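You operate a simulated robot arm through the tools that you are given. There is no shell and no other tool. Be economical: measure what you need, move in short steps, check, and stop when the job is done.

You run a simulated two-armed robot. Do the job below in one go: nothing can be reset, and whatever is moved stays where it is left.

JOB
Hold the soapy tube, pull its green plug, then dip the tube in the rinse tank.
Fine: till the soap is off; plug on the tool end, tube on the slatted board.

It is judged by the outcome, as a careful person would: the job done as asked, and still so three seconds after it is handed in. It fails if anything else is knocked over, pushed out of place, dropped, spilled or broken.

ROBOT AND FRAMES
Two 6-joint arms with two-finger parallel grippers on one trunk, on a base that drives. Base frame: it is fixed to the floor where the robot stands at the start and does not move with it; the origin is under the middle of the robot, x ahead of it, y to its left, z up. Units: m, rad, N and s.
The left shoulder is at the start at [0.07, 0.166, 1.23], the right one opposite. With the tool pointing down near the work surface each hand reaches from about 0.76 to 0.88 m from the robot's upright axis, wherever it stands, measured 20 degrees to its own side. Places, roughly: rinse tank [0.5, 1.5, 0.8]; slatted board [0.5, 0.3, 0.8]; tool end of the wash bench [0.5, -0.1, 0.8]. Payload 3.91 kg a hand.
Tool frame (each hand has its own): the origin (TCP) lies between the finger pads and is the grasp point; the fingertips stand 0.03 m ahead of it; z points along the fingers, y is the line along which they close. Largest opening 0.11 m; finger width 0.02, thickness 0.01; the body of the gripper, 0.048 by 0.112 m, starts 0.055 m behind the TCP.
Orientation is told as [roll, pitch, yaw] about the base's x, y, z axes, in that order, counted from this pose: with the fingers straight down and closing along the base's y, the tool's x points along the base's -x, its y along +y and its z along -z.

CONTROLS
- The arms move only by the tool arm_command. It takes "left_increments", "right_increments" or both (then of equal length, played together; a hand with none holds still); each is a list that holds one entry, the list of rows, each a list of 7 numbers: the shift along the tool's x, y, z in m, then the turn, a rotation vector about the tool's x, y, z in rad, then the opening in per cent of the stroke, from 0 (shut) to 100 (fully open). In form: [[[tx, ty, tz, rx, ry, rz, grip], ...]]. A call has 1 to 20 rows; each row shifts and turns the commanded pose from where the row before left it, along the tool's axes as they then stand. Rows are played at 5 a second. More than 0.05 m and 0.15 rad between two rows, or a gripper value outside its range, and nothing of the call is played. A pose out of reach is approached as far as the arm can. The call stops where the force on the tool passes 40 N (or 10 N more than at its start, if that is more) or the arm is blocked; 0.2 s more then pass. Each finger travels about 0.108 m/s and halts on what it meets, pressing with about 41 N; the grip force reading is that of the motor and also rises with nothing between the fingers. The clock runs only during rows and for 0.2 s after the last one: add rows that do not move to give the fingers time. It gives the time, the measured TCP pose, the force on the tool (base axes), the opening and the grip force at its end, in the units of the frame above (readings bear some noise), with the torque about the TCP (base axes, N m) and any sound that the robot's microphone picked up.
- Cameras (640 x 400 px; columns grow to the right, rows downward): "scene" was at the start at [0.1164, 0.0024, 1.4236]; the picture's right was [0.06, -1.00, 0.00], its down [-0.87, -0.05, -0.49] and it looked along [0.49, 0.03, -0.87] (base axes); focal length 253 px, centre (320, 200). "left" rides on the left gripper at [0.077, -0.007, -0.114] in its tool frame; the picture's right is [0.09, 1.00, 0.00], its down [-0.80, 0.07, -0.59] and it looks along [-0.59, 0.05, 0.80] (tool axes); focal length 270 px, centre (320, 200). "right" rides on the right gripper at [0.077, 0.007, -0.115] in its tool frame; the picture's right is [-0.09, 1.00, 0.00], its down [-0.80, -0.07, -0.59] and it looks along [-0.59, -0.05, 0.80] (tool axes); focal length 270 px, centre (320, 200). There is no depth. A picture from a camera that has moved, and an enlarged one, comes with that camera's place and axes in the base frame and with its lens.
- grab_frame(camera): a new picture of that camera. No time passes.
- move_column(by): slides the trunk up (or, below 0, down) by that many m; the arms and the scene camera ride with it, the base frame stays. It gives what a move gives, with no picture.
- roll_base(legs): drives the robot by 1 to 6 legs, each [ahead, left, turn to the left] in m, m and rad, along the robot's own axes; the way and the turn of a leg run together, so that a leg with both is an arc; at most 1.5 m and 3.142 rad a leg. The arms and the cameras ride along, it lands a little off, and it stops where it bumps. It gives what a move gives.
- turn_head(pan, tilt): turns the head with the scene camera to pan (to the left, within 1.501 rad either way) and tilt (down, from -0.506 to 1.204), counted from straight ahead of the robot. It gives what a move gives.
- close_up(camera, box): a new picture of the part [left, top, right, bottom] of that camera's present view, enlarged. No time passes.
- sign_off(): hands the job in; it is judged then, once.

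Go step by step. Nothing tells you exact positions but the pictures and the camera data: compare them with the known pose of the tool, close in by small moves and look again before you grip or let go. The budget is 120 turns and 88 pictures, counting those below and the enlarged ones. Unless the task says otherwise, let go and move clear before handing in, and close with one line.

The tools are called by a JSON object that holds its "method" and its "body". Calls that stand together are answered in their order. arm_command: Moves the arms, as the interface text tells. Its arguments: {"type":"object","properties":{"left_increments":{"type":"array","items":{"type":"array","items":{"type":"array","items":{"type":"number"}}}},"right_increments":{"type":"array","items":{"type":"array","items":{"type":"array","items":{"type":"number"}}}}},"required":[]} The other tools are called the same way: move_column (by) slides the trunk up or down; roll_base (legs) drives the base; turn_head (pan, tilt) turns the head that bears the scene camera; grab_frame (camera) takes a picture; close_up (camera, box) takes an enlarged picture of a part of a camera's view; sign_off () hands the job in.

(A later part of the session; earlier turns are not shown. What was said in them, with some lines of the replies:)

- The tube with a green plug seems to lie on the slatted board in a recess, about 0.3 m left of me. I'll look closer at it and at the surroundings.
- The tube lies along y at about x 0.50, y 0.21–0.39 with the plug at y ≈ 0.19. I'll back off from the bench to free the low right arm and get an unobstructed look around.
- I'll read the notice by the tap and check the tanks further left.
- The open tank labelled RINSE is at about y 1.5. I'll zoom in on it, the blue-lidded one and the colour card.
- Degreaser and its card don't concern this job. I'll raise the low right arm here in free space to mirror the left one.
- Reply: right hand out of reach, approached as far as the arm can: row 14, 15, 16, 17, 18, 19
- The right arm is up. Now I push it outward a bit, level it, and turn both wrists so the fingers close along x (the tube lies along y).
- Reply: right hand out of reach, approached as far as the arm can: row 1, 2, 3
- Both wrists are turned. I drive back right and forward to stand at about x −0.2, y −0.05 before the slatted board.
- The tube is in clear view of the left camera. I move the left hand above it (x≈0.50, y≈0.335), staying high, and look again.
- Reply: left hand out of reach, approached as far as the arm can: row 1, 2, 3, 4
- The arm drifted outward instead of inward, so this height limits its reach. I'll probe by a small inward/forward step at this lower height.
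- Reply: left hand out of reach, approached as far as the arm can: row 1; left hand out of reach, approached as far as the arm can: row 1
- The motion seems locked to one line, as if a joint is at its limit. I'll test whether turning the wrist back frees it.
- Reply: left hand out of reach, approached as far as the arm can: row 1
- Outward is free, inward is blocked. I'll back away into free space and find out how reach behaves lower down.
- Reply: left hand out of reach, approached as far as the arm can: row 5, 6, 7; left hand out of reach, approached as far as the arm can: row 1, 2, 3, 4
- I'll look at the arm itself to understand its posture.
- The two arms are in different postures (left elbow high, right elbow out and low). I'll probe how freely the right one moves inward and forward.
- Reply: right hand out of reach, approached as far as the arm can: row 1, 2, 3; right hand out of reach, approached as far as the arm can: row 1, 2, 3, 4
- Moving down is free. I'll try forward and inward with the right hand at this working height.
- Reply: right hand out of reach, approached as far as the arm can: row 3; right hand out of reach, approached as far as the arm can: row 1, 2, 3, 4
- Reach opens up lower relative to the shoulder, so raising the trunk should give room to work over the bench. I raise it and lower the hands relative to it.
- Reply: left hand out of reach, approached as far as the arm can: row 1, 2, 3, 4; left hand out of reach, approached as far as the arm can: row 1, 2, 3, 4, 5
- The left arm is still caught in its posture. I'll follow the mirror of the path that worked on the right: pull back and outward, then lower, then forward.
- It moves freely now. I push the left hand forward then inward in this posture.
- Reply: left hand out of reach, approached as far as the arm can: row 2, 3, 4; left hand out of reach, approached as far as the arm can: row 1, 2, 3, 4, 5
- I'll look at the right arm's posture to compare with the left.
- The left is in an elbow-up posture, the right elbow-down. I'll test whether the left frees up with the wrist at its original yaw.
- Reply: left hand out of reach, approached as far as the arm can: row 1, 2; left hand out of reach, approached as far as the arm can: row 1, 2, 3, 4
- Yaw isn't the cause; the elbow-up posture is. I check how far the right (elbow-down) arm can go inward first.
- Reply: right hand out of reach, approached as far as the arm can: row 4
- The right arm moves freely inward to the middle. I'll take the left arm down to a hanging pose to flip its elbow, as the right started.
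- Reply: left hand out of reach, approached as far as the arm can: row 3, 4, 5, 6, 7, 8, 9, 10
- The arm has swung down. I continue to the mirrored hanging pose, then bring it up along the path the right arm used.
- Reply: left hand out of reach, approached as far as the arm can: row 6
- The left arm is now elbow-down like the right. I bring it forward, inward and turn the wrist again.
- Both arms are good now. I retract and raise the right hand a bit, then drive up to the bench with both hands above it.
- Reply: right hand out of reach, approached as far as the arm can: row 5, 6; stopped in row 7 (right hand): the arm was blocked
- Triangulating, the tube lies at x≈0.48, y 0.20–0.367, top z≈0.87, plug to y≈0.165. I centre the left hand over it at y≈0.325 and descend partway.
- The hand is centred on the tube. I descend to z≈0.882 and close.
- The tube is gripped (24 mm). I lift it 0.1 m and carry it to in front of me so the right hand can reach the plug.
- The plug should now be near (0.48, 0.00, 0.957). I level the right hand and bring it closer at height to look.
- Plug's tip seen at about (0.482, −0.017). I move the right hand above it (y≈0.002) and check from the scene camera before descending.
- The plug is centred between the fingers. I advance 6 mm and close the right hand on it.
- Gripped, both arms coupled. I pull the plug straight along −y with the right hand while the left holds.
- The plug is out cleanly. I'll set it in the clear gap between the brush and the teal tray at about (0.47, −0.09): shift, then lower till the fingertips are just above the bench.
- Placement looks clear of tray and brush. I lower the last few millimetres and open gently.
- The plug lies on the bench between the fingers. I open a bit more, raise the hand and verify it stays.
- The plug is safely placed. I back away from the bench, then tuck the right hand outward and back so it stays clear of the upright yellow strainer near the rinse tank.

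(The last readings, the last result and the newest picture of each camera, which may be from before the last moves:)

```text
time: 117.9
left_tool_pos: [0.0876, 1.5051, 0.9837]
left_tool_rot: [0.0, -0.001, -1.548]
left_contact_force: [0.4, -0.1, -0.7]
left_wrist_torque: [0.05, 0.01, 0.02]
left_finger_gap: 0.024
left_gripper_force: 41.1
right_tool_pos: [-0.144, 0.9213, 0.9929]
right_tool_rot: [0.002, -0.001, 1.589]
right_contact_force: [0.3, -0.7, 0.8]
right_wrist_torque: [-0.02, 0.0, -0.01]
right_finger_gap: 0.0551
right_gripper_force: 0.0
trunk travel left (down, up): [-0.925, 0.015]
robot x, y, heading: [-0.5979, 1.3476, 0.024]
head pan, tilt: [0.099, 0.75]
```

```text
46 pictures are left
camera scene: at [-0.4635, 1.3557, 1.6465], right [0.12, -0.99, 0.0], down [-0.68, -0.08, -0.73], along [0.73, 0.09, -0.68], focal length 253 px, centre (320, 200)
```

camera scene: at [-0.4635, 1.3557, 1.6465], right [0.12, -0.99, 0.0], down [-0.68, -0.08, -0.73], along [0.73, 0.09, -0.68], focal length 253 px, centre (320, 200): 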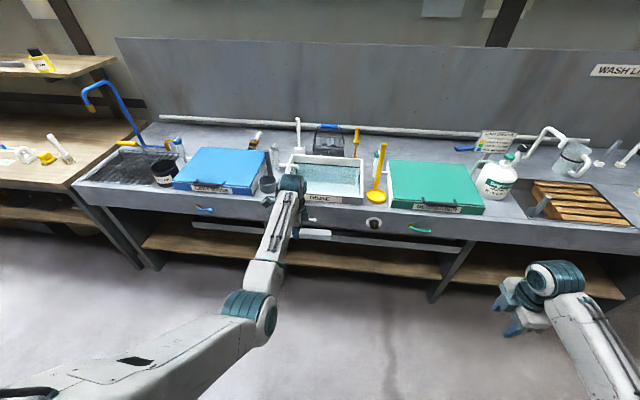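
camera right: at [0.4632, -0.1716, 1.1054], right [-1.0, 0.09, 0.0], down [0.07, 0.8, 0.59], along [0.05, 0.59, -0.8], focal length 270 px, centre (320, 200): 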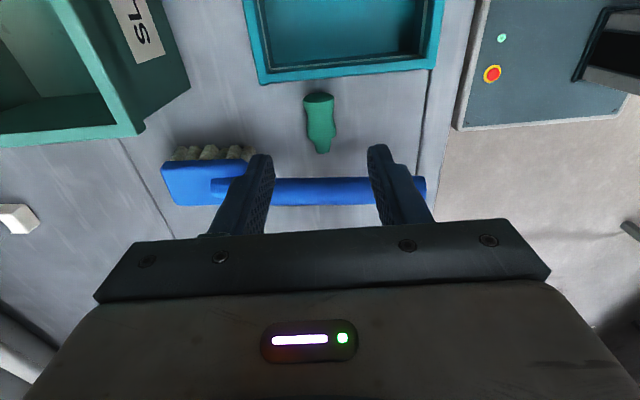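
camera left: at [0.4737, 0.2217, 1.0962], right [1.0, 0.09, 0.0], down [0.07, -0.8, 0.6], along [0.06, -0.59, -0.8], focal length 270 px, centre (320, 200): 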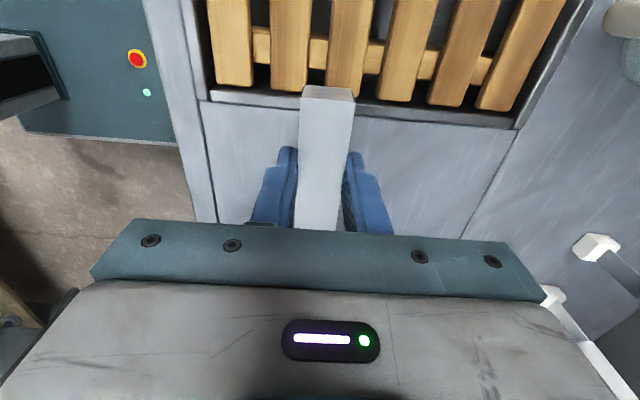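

The rinse tank is straight ahead of the left hand. I raise the tube slightly and drive up to the bench.

{"method": "arm_command", "body": {"left_increments": [[[0, 0, -0.025, 0, 0, 0, 0], [0, 0, 0, 0, 0, 0, 0]]]}}

{"method": "roll_base", "body": {"legs": [[0.39, 0, -0.022]]}}

{"method": "grab_frame", "body": {"camera": "left"}}

{"method": "grab_frame", "body": {"camera": "scene"}}

```text
time: 118.5
left_tool_pos: [0.0877, 1.5054, 1.009]
left_tool_rot: [0.001, -0.001, -1.549]
left_contact_force: [0.1, 1.5, -0.5]
left_wrist_torque: [-0.01, 0.03, 0.01]
left_finger_gap: 0.024
left_gripper_force: 40.9
right_tool_pos: [-0.1429, 0.9207, 0.9917]
right_tool_rot: [0.0, -0.001, 1.589]
right_contact_force: [-0.3, -0.7, -0.4]
right_wrist_torque: [-0.03, 0.04, 0.04]
right_finger_gap: 0.0551
right_gripper_force: 0.1
trunk travel left (down, up): [-0.925, 0.015]
robot x, y, heading: [-0.5994, 1.3468, 0.021]
head pan, tilt: [0.099, 0.75]
```

```text
time: 121.0
left_tool_pos: [0.4794, 1.4984, 1.0093]
left_tool_rot: [0.001, 0.001, -1.566]
left_contact_force: [0.0, 0.1, 0.1]
left_wrist_torque: [0.02, -0.01, 0.01]
left_finger_gap: 0.0239
left_gripper_force: 41.3
right_tool_pos: [0.2404, 0.9195, 0.9924]
right_tool_rot: [0.002, -0.001, 1.572]
right_contact_force: [-0.2, 0.3, 0.4]
right_wrist_torque: [0.02, -0.01, 0.02]
right_finger_gap: 0.0551
right_gripper_force: 0.0
trunk travel left (down, up): [-0.925, 0.015]
robot x, y, heading: [-0.2048, 1.3536, 0.003]
head pan, tilt: [0.099, 0.75]
```

```text
45 pictures are left
camera left: at [0.4719, 1.5766, 1.123], right [1.0, 0.09, 0.0], down [0.07, -0.8, 0.6], along [0.06, -0.59, -0.8], focal length 270 px, centre (320, 200)
```

left: 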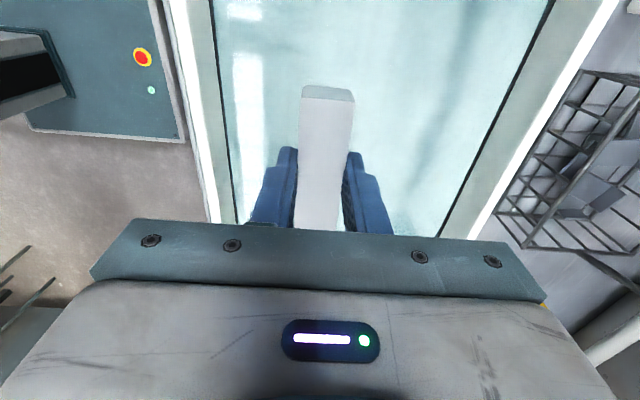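

```text
44 pictures are left
camera scene: at [-0.0741, 1.3593, 1.6467], right [0.1, -0.99, 0.0], down [-0.68, -0.07, -0.73], along [0.73, 0.08, -0.68], focal length 253 px, centre (320, 200)
```

scene: 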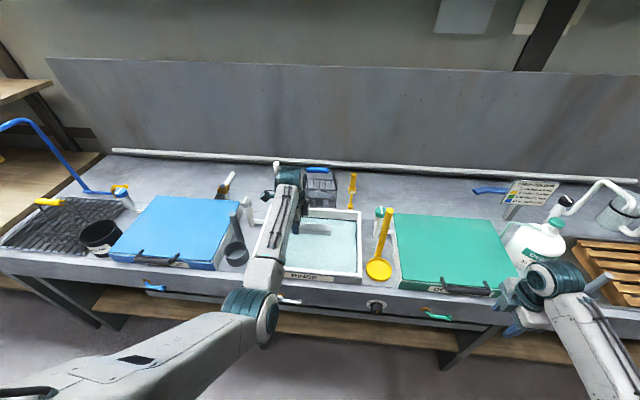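

Hand is over the tank. I zoom in to fix the tank walls and spout relative to the tube.

{"method": "close_up", "body": {"camera": "scene", "box": [210, 160, 410, 285]}}

```text
3.20 times, centred on (310, 222) of scene
camera zoom: at [-0.0741, 1.3593, 1.6467], right [0.1, -0.99, 0.0], down [-0.68, -0.07, -0.73], along [0.73, 0.08, -0.68], focal length 809 px, centre (352, 128)
```

zoom: 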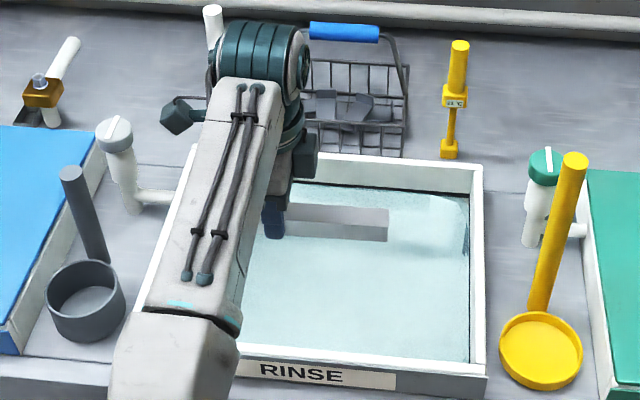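

Clearances are fine. I shift the tube a bit right to centre and lower it into the water in steps.

{"method": "arm_command", "body": {"left_increments": [[[-0.02, 0.01, 0, 0, 0, 0, 0], [0, 0, 0.03, 0, 0, 0, 0], [0, 0, 0.03, 0, 0, 0, 0], [0, 0, 0.03, 0, 0, 0, 0], [0, 0, 0.02, 0, 0, 0, 0], [0, 0, 0, 0, 0, 0, 0]]]}}

{"method": "close_up", "body": {"camera": "scene", "box": [210, 160, 410, 285]}}

{"method": "grab_frame", "body": {"camera": "left"}}

```text
time: 122.4
left_tool_pos: [0.4909, 1.4798, 0.8988]
left_tool_rot: [0.0, -0.002, -1.565]
left_contact_force: [-0.2, -0.4, -1.1]
left_wrist_torque: [0.06, -0.04, 0.0]
left_finger_gap: 0.0238
left_gripper_force: 41.0
right_tool_pos: [0.2421, 0.9193, 0.9922]
right_tool_rot: [0.001, 0.0, 1.572]
right_contact_force: [-0.5, -0.2, 0.0]
right_wrist_torque: [0.01, -0.01, 0.02]
right_finger_gap: 0.0551
right_gripper_force: 0.1
trunk travel left (down, up): [-0.925, 0.015]
robot x, y, heading: [-0.2057, 1.3512, 0.005]
head pan, tilt: [0.099, 0.75]
```

```text
3.20 times, centred on (310, 222) of scene
camera zoom: at [-0.0717, 1.3596, 1.6465], right [0.1, -0.99, 0.0], down [-0.68, -0.07, -0.73], along [0.73, 0.08, -0.68], focal length 809 px, centre (352, 128)
```

zoom: 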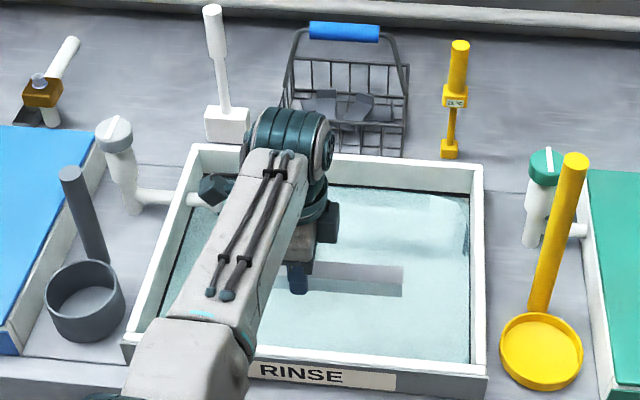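

```text
41 pictures are left
camera left: at [0.4838, 1.5577, 1.0114], right [1.0, 0.09, 0.0], down [0.07, -0.8, 0.6], along [0.06, -0.59, -0.8], focal length 270 px, centre (320, 200)
```

left: 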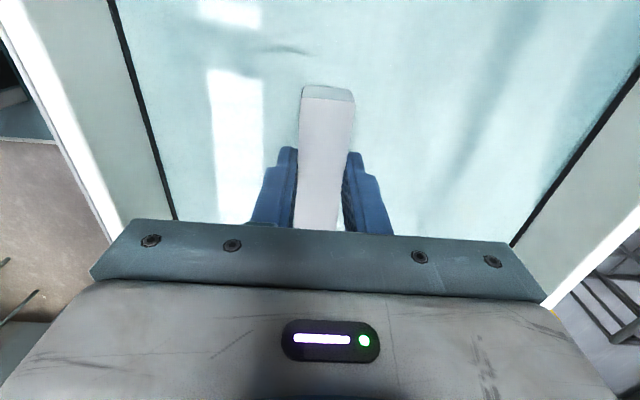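

The tube is just at the water. I lower it another 5 cm slowly, ready for contact with the bottom, and look.

{"method": "arm_command", "body": {"left_increments": [[[0, 0, 0.015, 0, 0, 0, 0], [0, 0, 0.015, 0, 0, 0, 0], [0, 0, 0.01, 0, 0, 0, 0], [0, 0, 0.01, 0, 0, 0, 0], [0, 0, 0, 0, 0, 0, 0], [0, 0, 0, 0, 0, 0, 0], [0, 0, 0, 0, 0, 0, 0], [0, 0, 0, 0, 0, 0, 0], [0, 0, 0, 0, 0, 0, 0]]]}}

{"method": "close_up", "body": {"camera": "scene", "box": [210, 160, 410, 285]}}

{"method": "grab_frame", "body": {"camera": "left"}}

```text
time: 124.4
left_tool_pos: [0.4905, 1.4795, 0.8492]
left_tool_rot: [0.001, -0.002, -1.566]
left_contact_force: [-1.0, 0.2, -0.8]
left_wrist_torque: [0.01, 0.0, 0.0]
left_finger_gap: 0.0239
left_gripper_force: 41.2
right_tool_pos: [0.2407, 0.9203, 0.9927]
right_tool_rot: [0.001, 0.0, 1.571]
right_contact_force: [0.5, 0.2, -1.0]
right_wrist_torque: [-0.01, 0.03, 0.0]
right_finger_gap: 0.0552
right_gripper_force: 0.0
trunk travel left (down, up): [-0.925, 0.015]
robot x, y, heading: [-0.2057, 1.3547, 0.001]
head pan, tilt: [0.099, 0.75]
```

```text
3.20 times, centred on (310, 222) of scene
camera zoom: at [-0.0718, 1.3592, 1.6465], right [0.1, -0.99, 0.0], down [-0.68, -0.07, -0.73], along [0.73, 0.08, -0.68], focal length 809 px, centre (352, 128)
```

zoom: 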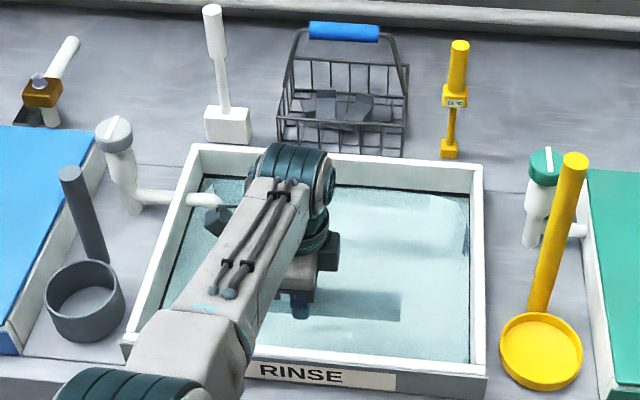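

```text
39 pictures are left
camera left: at [0.4832, 1.5571, 0.962], right [1.0, 0.09, 0.0], down [0.07, -0.8, 0.6], along [0.06, -0.59, -0.8], focal length 270 px, centre (320, 200)
```

left: 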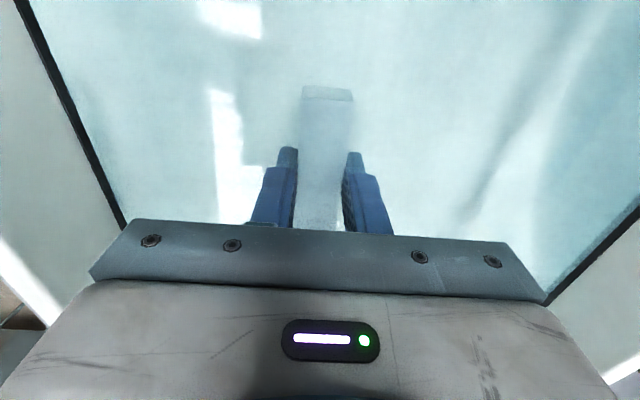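

The tube is submerged with no contact. I go 1.5 cm deeper and swish gently for several seconds.

{"method": "arm_command", "body": {"left_increments": [[[0, 0, 0.008, 0, 0, 0, 0], [0, 0, 0.007, 0, 0, 0, 0], [0, 0.01, 0, 0, 0, 0, 0], [0, 0.01, 0, 0, 0, 0, 0], [0, -0.01, 0, 0, 0, 0, 0], [0, -0.01, 0, 0, 0, 0, 0], [0, 0.01, 0, 0, 0, 0, 0], [0, 0.01, 0, 0, 0, 0, 0], [0, -0.01, 0, 0, 0, 0, 0], [0, -0.01, 0, 0, 0, 0, 0], [0, 0.01, 0, 0, 0, 0, 0], [0, 0.01, 0, 0, 0, 0, 0], [0, -0.01, 0, 0, 0, 0, 0], [0, -0.01, 0, 0, 0, 0, 0], [0, 0, 0, 0, 0, 0, 0], [0, 0, 0, 0, 0, 0, 0], [0, 0, 0, 0, 0, 0, 0], [0, 0, 0, 0, 0, 0, 0], [0, 0, 0, 0, 0, 0, 0], [0, 0, 0, 0, 0, 0, 0]]]}}

{"method": "grab_frame", "body": {"camera": "left"}}

```text
time: 128.6
left_tool_pos: [0.4901, 1.4779, 0.8338]
left_tool_rot: [0.0, -0.002, -1.566]
left_contact_force: [-0.4, -0.2, -1.7]
left_wrist_torque: [0.03, 0.01, 0.0]
left_finger_gap: 0.024
left_gripper_force: 40.5
right_tool_pos: [0.2405, 0.9194, 0.9917]
right_tool_rot: [0.001, -0.001, 1.571]
right_contact_force: [0.6, 0.6, 0.1]
right_wrist_torque: [0.0, 0.03, 0.0]
right_finger_gap: 0.0549
right_gripper_force: 0.0
trunk travel left (down, up): [-0.925, 0.015]
robot x, y, heading: [-0.206, 1.3537, 0.008]
head pan, tilt: [0.099, 0.75]
```

```text
38 pictures are left
camera left: at [0.4832, 1.5559, 0.9465], right [1.0, 0.09, 0.0], down [0.07, -0.8, 0.6], along [0.06, -0.59, -0.8], focal length 270 px, centre (320, 200)
```

left: 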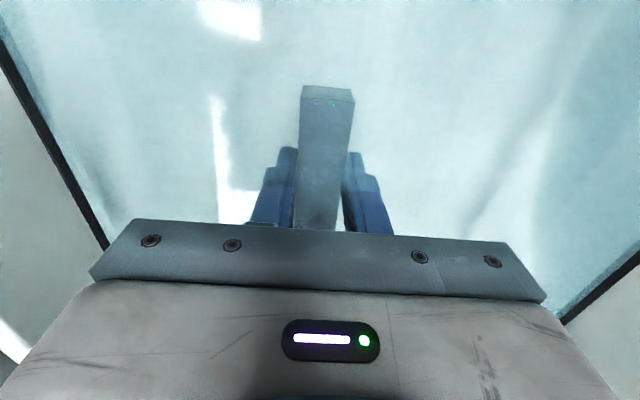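

The tube has darkened as the soap comes off, with faint traces left. I swish on for another four seconds.

{"method": "arm_command", "body": {"left_increments": [[[0, 0.01, 0, 0, 0, 0, 0], [0, 0.01, 0, 0, 0, 0, 0], [0, -0.01, 0, 0, 0, 0, 0], [0, -0.01, 0, 0, 0, 0, 0], [0, 0.01, 0, 0, 0, 0, 0], [0, 0.01, 0, 0, 0, 0, 0], [0, -0.01, 0, 0, 0, 0, 0], [0, -0.01, 0, 0, 0, 0, 0], [0, 0.01, 0, 0, 0, 0, 0], [0, 0.01, 0, 0, 0, 0, 0], [0, -0.01, 0, 0, 0, 0, 0], [0, -0.01, 0, 0, 0, 0, 0], [0, 0, 0, 0, 0, 0, 0], [0, 0, 0, 0, 0, 0, 0], [0, 0, 0, 0, 0, 0, 0], [0, 0, 0, 0, 0, 0, 0], [0, 0, 0, 0, 0, 0, 0], [0, 0, 0, 0, 0, 0, 0], [0, 0, 0, 0, 0, 0, 0], [0, 0, 0, 0, 0, 0, 0]]]}}

{"method": "close_up", "body": {"camera": "left", "box": [240, 70, 400, 240]}}

{"method": "close_up", "body": {"camera": "scene", "box": [270, 220, 370, 282]}}

```text
time: 132.8
left_tool_pos: [0.4898, 1.4792, 0.8343]
left_tool_rot: [0.0, -0.001, -1.564]
left_contact_force: [0.1, -0.1, -0.7]
left_wrist_torque: [0.0, 0.0, 0.0]
left_finger_gap: 0.0238
left_gripper_force: 41.2
right_tool_pos: [0.2403, 0.9205, 0.9926]
right_tool_rot: [0.0, -0.001, 1.57]
right_contact_force: [-0.8, 0.4, 0.2]
right_wrist_torque: [0.0, 0.02, -0.01]
right_finger_gap: 0.0548
right_gripper_force: 0.0
trunk travel left (down, up): [-0.925, 0.015]
robot x, y, heading: [-0.2043, 1.3507, 0.005]
head pan, tilt: [0.099, 0.75]
```

```text
2.35 times, centred on (320, 155) of left
camera zoom: at [0.4832, 1.5566, 0.9479], right [1.0, 0.09, 0.0], down [0.07, -0.8, 0.6], along [0.06, -0.59, -0.8], focal length 636 px, centre (320, 306)
```

zoom: 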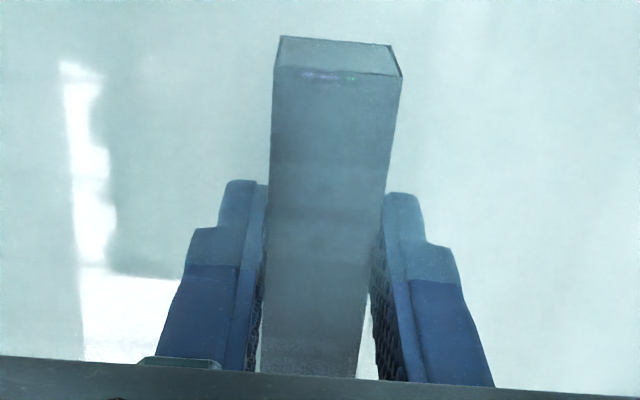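

```text
6.40 times, centred on (320, 251) of scene
camera zoom: at [-0.0718, 1.3593, 1.6465], right [0.1, -0.99, 0.0], down [-0.68, -0.07, -0.73], along [0.73, 0.08, -0.68], focal length 1617 px, centre (320, -126)
```

zoom: 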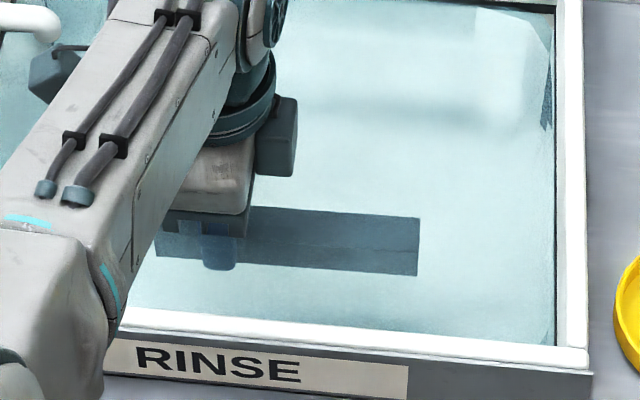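

It looks clean underwater. I lift it above the water to inspect it and let it drip.

{"method": "arm_command", "body": {"left_increments": [[[0, 0, -0.02, 0, 0, 0, 0], [0, 0, -0.02, 0, 0, 0, 0], [0, 0, -0.02, 0, 0, 0, 0], [0, 0, -0.02, 0, 0, 0, 0], [0, 0, -0.03, 0, 0, 0, 0], [0, 0, -0.03, 0, 0, 0, 0], [0, 0, 0, 0, 0, 0, 0], [0, 0, 0, 0, 0, 0, 0], [0, 0, 0, 0, 0, 0, 0], [0, 0, 0, 0, 0, 0, 0], [0, 0, 0, 0, 0, 0, 0], [0, 0, 0, 0, 0, 0, 0], [0, 0, 0, 0, 0, 0, 0], [0, 0, 0, 0, 0, 0, 0], [0, 0, 0, 0, 0, 0, 0]]]}}

{"method": "close_up", "body": {"camera": "left", "box": [240, 70, 400, 240]}}

{"method": "close_up", "body": {"camera": "scene", "box": [260, 200, 380, 275]}}

```text
time: 136.0
left_tool_pos: [0.4894, 1.4804, 0.9742]
left_tool_rot: [0.001, -0.002, -1.566]
left_contact_force: [-0.1, -0.7, -1.3]
left_wrist_torque: [0.04, 0.01, 0.01]
left_finger_gap: 0.024
left_gripper_force: 40.8
right_tool_pos: [0.2407, 0.9192, 0.9928]
right_tool_rot: [0.001, 0.001, 1.57]
right_contact_force: [0.4, -0.7, 0.6]
right_wrist_torque: [-0.02, 0.0, 0.04]
right_finger_gap: 0.0549
right_gripper_force: 0.0
trunk travel left (down, up): [-0.925, 0.015]
robot x, y, heading: [-0.2064, 1.3537, 0.008]
head pan, tilt: [0.099, 0.75]
```

```text
2.35 times, centred on (320, 155) of left
camera zoom: at [0.4821, 1.5573, 1.0866], right [1.0, 0.09, 0.0], down [0.07, -0.8, 0.6], along [0.06, -0.59, -0.8], focal length 636 px, centre (320, 306)
```

zoom: 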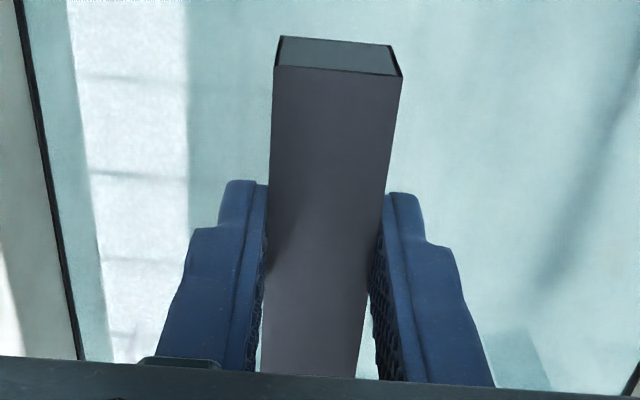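

```text
5.33 times, centred on (320, 238) of scene
camera zoom: at [-0.0718, 1.3592, 1.6465], right [0.1, -0.99, 0.0], down [-0.68, -0.07, -0.73], along [0.73, 0.08, -0.68], focal length 1348 px, centre (320, 0)
```

zoom: 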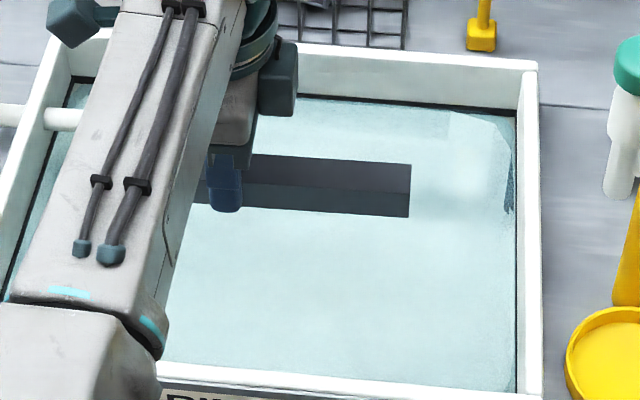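

The tube is clean now (dark, no soap). I tilt it briefly over the tank to drain, then level it.

{"method": "arm_command", "body": {"left_increments": [[[0, 0, -0.01, 0, 0.1, 0, 0], [0, 0, 0, 0, 0.1, 0, 0], [0, 0, 0, 0, 0.1, 0, 0], [0, 0, 0, 0, 0, 0, 0], [0, 0, 0, 0, 0, 0, 0], [0, 0, 0, 0, 0, 0, 0], [0, 0, 0, 0, 0, 0, 0], [0, 0, 0, 0, 0, 0, 0], [0, 0, 0, 0, 0, 0, 0], [0, 0, 0, 0, 0, 0, 0], [0, 0, 0, 0, -0.1, 0, 0], [0, 0, 0, 0, -0.1, 0, 0], [0, 0, 0, 0, -0.1, 0, 0], [0, 0, -0.02, 0, 0, 0, 0], [0, 0, 0, 0, 0, 0, 0]]]}}

{"method": "grab_frame", "body": {"camera": "left"}}

```text
time: 139.2
left_tool_pos: [0.4913, 1.4813, 1.004]
left_tool_rot: [0.0, -0.002, -1.566]
left_contact_force: [0.6, 0.4, -0.9]
left_wrist_torque: [0.05, -0.02, 0.0]
left_finger_gap: 0.024
left_gripper_force: 41.0
right_tool_pos: [0.2415, 0.9204, 0.9915]
right_tool_rot: [0.001, 0.0, 1.57]
right_contact_force: [0.3, -0.1, 0.3]
right_wrist_torque: [0.02, 0.0, 0.0]
right_finger_gap: 0.055
right_gripper_force: 0.0
trunk travel left (down, up): [-0.925, 0.015]
robot x, y, heading: [-0.2064, 1.3518, 0.009]
head pan, tilt: [0.099, 0.75]
```

```text
33 pictures are left
camera left: at [0.4841, 1.5577, 1.1169], right [1.0, 0.09, 0.0], down [0.07, -0.8, 0.6], along [0.06, -0.59, -0.8], focal length 270 px, centre (320, 200)
```

left: 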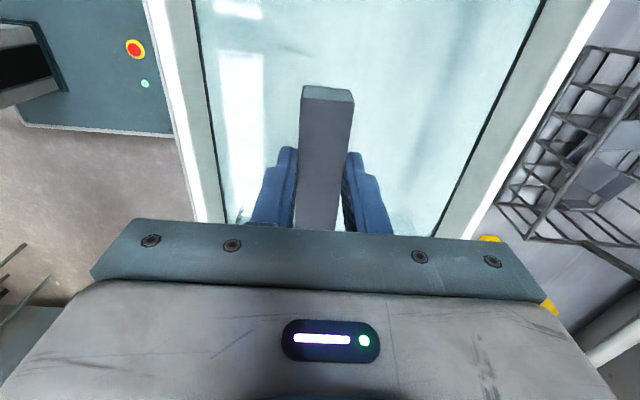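

Back to the slatted board: back off, drive right 1.17 m, and forward again.

{"method": "roll_base", "body": {"legs": [[-0.38, 0, 0], [0, -1.17, -0.008]]}}

{"method": "roll_base", "body": {"legs": [[0.37, 0, 0]]}}

{"method": "turn_head", "body": {"pan": 0.15, "tilt": 0.75}}

{"method": "grab_frame", "body": {"camera": "left"}}

{"method": "grab_frame", "body": {"camera": "scene"}}

```text
time: 147.2
left_tool_pos: [0.0849, 0.2656, 1.0044]
left_tool_rot: [0.0, -0.002, -1.621]
left_contact_force: [-0.6, 0.2, -1.1]
left_wrist_torque: [0.03, 0.02, 0.01]
left_finger_gap: 0.024
left_gripper_force: 40.8
right_tool_pos: [-0.1966, -0.279, 0.9923]
right_tool_rot: [0.001, 0.002, 1.518]
right_contact_force: [-0.6, -0.9, 0.5]
right_wrist_torque: [0.02, 0.04, 0.02]
right_finger_gap: 0.0551
right_gripper_force: 0.2
trunk travel left (down, up): [-0.925, 0.015]
robot x, y, heading: [-0.6167, 0.1761, -0.047]
head pan, tilt: [0.099, 0.75]
```

```text
time: 149.6
left_tool_pos: [0.4501, 0.2559, 1.0058]
left_tool_rot: [0.002, -0.002, -1.609]
left_contact_force: [0.2, 0.4, 0.0]
left_wrist_torque: [-0.01, 0.0, 0.0]
left_finger_gap: 0.024
left_gripper_force: 40.7
right_tool_pos: [0.1745, -0.2925, 0.9932]
right_tool_rot: [0.0, -0.001, 1.527]
right_contact_force: [-0.1, 0.2, -0.6]
right_wrist_torque: [0.0, -0.03, 0.02]
right_finger_gap: 0.0551
right_gripper_force: 0.0
trunk travel left (down, up): [-0.925, 0.015]
robot x, y, heading: [-0.2517, 0.1607, -0.038]
head pan, tilt: [0.099, 0.75]
```

```text
time: 150.2
left_tool_pos: [0.4487, 0.2567, 1.0046]
left_tool_rot: [0.0, -0.002, -1.609]
left_contact_force: [-1.3, 0.0, -2.8]
left_wrist_torque: [0.03, 0.0, -0.01]
left_finger_gap: 0.0241
left_gripper_force: 41.3
right_tool_pos: [0.1748, -0.2917, 0.9926]
right_tool_rot: [0.001, 0.001, 1.527]
right_contact_force: [0.4, 0.4, 0.7]
right_wrist_torque: [-0.02, 0.03, 0.01]
right_finger_gap: 0.055
right_gripper_force: 0.0
trunk travel left (down, up): [-0.925, 0.015]
robot x, y, heading: [-0.2474, 0.16, -0.04]
head pan, tilt: [0.15, 0.75]
```

```text
32 pictures are left
camera left: at [0.446, 0.3347, 1.117], right [1.0, 0.05, 0.0], down [0.04, -0.8, 0.6], along [0.03, -0.59, -0.8], focal length 270 px, centre (320, 200)
```

left: 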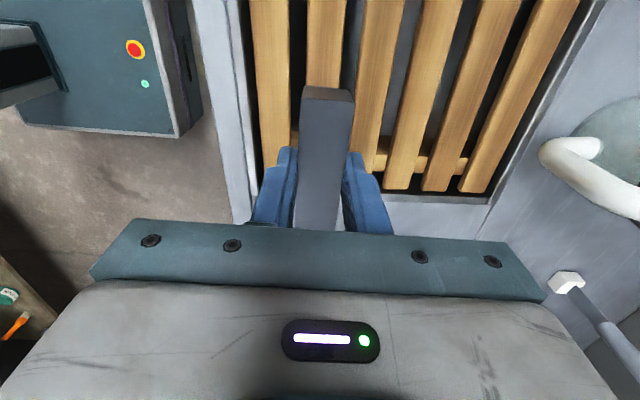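

```text
31 pictures are left
camera scene: at [-0.1185, 0.1647, 1.6466], right [0.11, -0.99, 0.0], down [-0.68, -0.08, -0.73], along [0.73, 0.08, -0.68], focal length 253 px, centre (320, 200)
```

scene: 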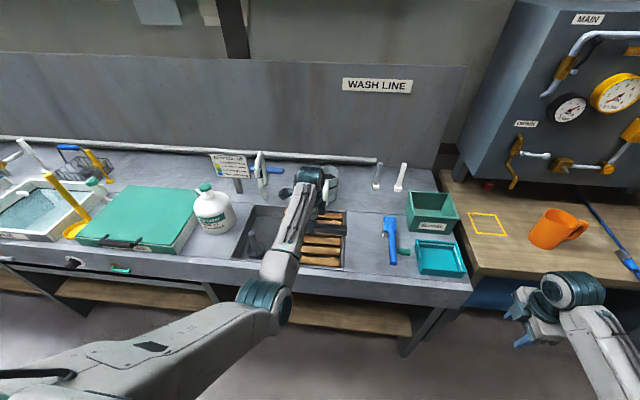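

I align with the original lie (x 0.481, y 0.322, yaw −1.568) and lower partway.

{"method": "arm_command", "body": {"left_increments": [[[0, 0, 0, 0, 0, -0.04, 0], [0.033, 0.016, 0, 0, 0, 0, 0], [0.033, 0.016, 0, 0, 0, 0, 0], [0, 0, 0.04, 0, 0, 0, 0], [0, 0, 0.04, 0, 0, 0, 0], [0, 0, 0, 0, 0, 0, 0]]]}}

{"method": "grab_frame", "body": {"camera": "left"}}

{"method": "close_up", "body": {"camera": "scene", "box": [230, 180, 430, 305]}}

```text
time: 151.6
left_tool_pos: [0.4831, 0.323, 0.9237]
left_tool_rot: [0.0, -0.002, -1.569]
left_contact_force: [-0.9, -0.5, -0.9]
left_wrist_torque: [0.03, 0.01, 0.0]
left_finger_gap: 0.0242
left_gripper_force: 40.9
right_tool_pos: [0.1763, -0.2909, 0.9932]
right_tool_rot: [0.002, 0.001, 1.528]
right_contact_force: [-0.1, 0.3, 0.3]
right_wrist_torque: [-0.03, 0.02, -0.01]
right_finger_gap: 0.0552
right_gripper_force: 0.0
trunk travel left (down, up): [-0.925, 0.015]
robot x, y, heading: [-0.2484, 0.1582, -0.041]
head pan, tilt: [0.15, 0.75]
```

```text
30 pictures are left
camera left: at [0.476, 0.4003, 1.0361], right [1.0, 0.09, 0.0], down [0.07, -0.8, 0.6], along [0.05, -0.59, -0.8], focal length 270 px, centre (320, 200)
```

left: 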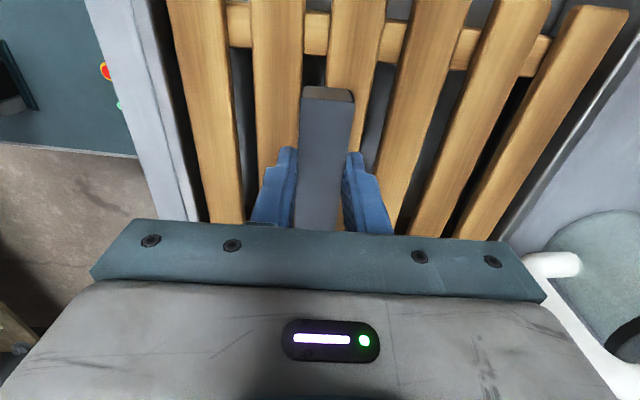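

```text
3.20 times, centred on (330, 242) of scene
camera zoom: at [-0.1173, 0.1657, 1.6465], right [0.11, -0.99, 0.0], down [-0.68, -0.08, -0.73], along [0.73, 0.08, -0.68], focal length 809 px, centre (288, 64)
```

zoom: 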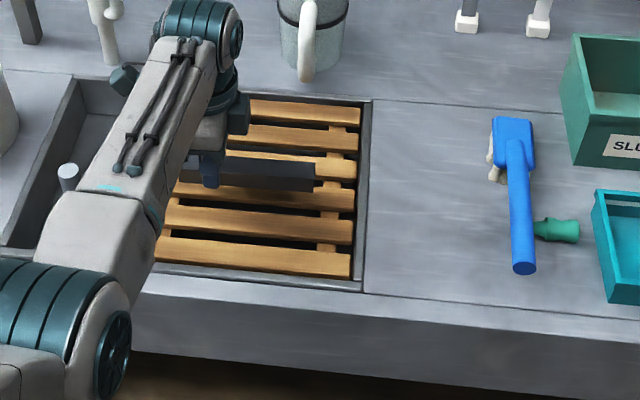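

Aligned with the original lie. I lower the last 4 cm gently.

{"method": "arm_command", "body": {"left_increments": [[[0, -0.002, 0.02, 0, 0, 0, 0], [0, 0, 0.012, 0, 0, 0, 0], [0, 0, 0.004, 0, 0, 0, 0], [0, 0, 0.003, 0, 0, 0, 0], [0, 0, 0, 0, 0, 0, 0]]]}}

{"method": "grab_frame", "body": {"camera": "left"}}

```text
time: 152.8
left_tool_pos: [0.4808, 0.3234, 0.8847]
left_tool_rot: [0.003, -0.003, -1.57]
left_contact_force: [-0.2, -0.1, -0.4]
left_wrist_torque: [0.02, -0.01, -0.02]
left_finger_gap: 0.0242
left_gripper_force: 41.3
right_tool_pos: [0.1758, -0.292, 0.9915]
right_tool_rot: [0.001, -0.003, 1.527]
right_contact_force: [-0.3, 1.1, 0.1]
right_wrist_torque: [0.02, 0.0, -0.02]
right_finger_gap: 0.055
right_gripper_force: 0.1
trunk travel left (down, up): [-0.925, 0.015]
robot x, y, heading: [-0.2526, 0.1586, -0.042]
head pan, tilt: [0.15, 0.75]
```

```text
28 pictures are left
camera left: at [0.4733, 0.4008, 0.9982], right [1.0, 0.09, 0.0], down [0.07, -0.8, 0.6], along [0.05, -0.59, -0.8], focal length 270 px, centre (320, 200)
```

left: 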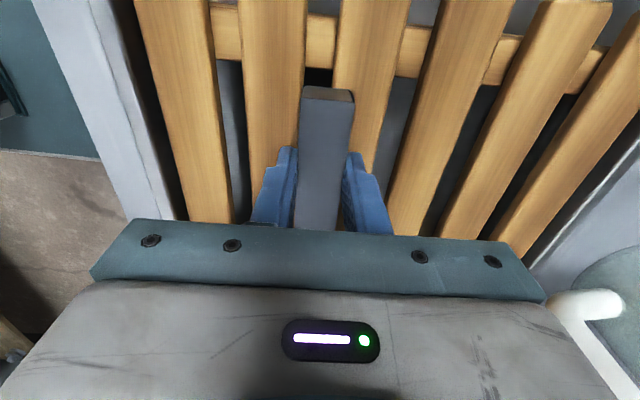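

It sits just as at the start. I ease down a millimetre and open gently.

{"method": "arm_command", "body": {"left_increments": [[[0, 0, 0.001, 0, 0, 0, 0], [0, 0, 0.001, 0, 0, 0, 0], [0, 0, 0, 0, 0, 0, 26], [0, 0, 0, 0, 0, 0, 32], [0, 0, 0, 0, 0, 0, 45], [0, 0, 0, 0, 0, 0, 60], [0, 0, 0, 0, 0, 0, 60]]]}}

{"method": "grab_frame", "body": {"camera": "left"}}

```text
time: 154.4
left_tool_pos: [0.4807, 0.3225, 0.8825]
left_tool_rot: [0.001, -0.001, -1.57]
left_contact_force: [-0.8, 0.6, -0.2]
left_wrist_torque: [-0.01, 0.02, -0.01]
left_finger_gap: 0.0658
left_gripper_force: 0.1
right_tool_pos: [0.1758, -0.2927, 0.9931]
right_tool_rot: [0.001, 0.0, 1.527]
right_contact_force: [-0.6, -0.9, -0.6]
right_wrist_torque: [0.01, 0.01, 0.03]
right_finger_gap: 0.0548
right_gripper_force: 0.0
trunk travel left (down, up): [-0.925, 0.015]
robot x, y, heading: [-0.2517, 0.1604, -0.039]
head pan, tilt: [0.15, 0.75]
```

```text
27 pictures are left
camera left: at [0.4735, 0.4005, 0.9962], right [1.0, 0.09, 0.0], down [0.07, -0.8, 0.6], along [0.05, -0.59, -0.8], focal length 270 px, centre (320, 200)
```

left: 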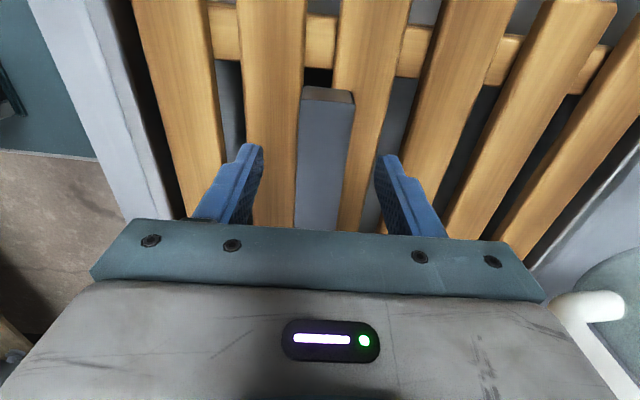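

The tube rests on the slats. I raise the hand, back away and check everything.

{"method": "arm_command", "body": {"left_increments": [[[0, 0, -0.03, 0, 0, 0, 60], [0, 0, -0.04, 0, 0, 0, 60], [0, 0, -0.04, 0, 0, 0, 60], [0, 0, 0, 0, 0, 0, 60]]]}}

{"method": "roll_base", "body": {"legs": [[-0.3, 0, 0]]}}

{"method": "grab_frame", "body": {"camera": "scene"}}

{"method": "close_up", "body": {"camera": "scene", "box": [260, 140, 460, 265]}}

```text
time: 155.4
left_tool_pos: [0.4819, 0.322, 0.9938]
left_tool_rot: [0.0, -0.001, -1.568]
left_contact_force: [0.5, -0.8, 0.3]
left_wrist_torque: [-0.02, 0.01, 0.0]
left_finger_gap: 0.066
left_gripper_force: 0.2
right_tool_pos: [0.1766, -0.2924, 0.992]
right_tool_rot: [0.002, -0.001, 1.527]
right_contact_force: [0.2, -0.7, 1.3]
right_wrist_torque: [0.02, 0.0, 0.03]
right_finger_gap: 0.0549
right_gripper_force: 0.1
trunk travel left (down, up): [-0.925, 0.015]
robot x, y, heading: [-0.2502, 0.1572, -0.036]
head pan, tilt: [0.15, 0.75]
```

```text
time: 157.4
left_tool_pos: [0.1845, 0.335, 0.9915]
left_tool_rot: [-0.001, -0.003, -1.567]
left_contact_force: [-0.4, -0.3, -1.2]
left_wrist_torque: [0.01, 0.03, -0.02]
left_finger_gap: 0.0661
left_gripper_force: 0.1
right_tool_pos: [-0.1183, -0.2802, 0.9907]
right_tool_rot: [0.003, 0.0, 1.531]
right_contact_force: [0.4, 0.1, -0.2]
right_wrist_torque: [0.01, 0.04, 0.01]
right_finger_gap: 0.055
right_gripper_force: 0.0
trunk travel left (down, up): [-0.925, 0.015]
robot x, y, heading: [-0.5503, 0.1697, -0.034]
head pan, tilt: [0.15, 0.75]
```

```text
26 pictures are left
camera scene: at [-0.4125, 0.1758, 1.6462], right [0.12, -0.99, 0.0], down [-0.68, -0.08, -0.73], along [0.73, 0.08, -0.68], focal length 253 px, centre (320, 200)
```

scene: 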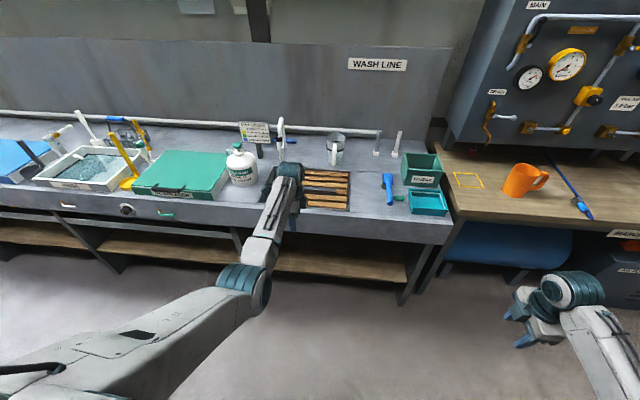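

```text
3.20 times, centred on (360, 202) of scene
camera zoom: at [-0.4125, 0.1758, 1.6462], right [0.12, -0.99, 0.0], down [-0.68, -0.08, -0.73], along [0.73, 0.08, -0.68], focal length 809 px, centre (192, 192)
```

zoom: 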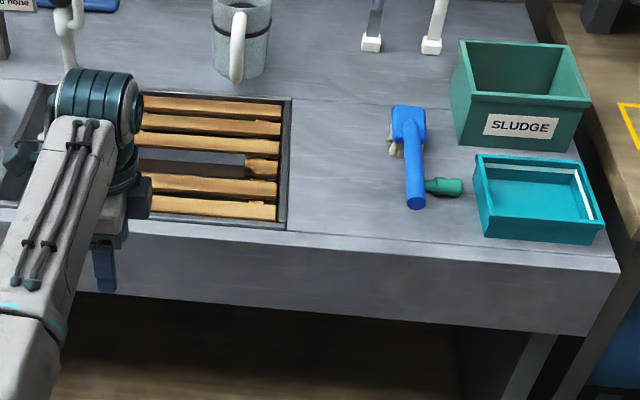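

The tube lies clean on the slatted board, the plug is on the tool end beside the brush, both hands are clear, and nothing else looks disturbed. I hand in.

{"method": "sign_off", "body": {}}

```text
The job is handed in.
```

I pulled the green plug, dipped the tube in the rinse tank until no soap showed, and handed the job in. The tube now lies back on the slatted board, and the plug is on the tool end between the brush and the teal tray. The plug dropped about a centimetre on release, because the fingertips reached the bench first, and it settled in place. Nothing else looked moved in the last pictures.
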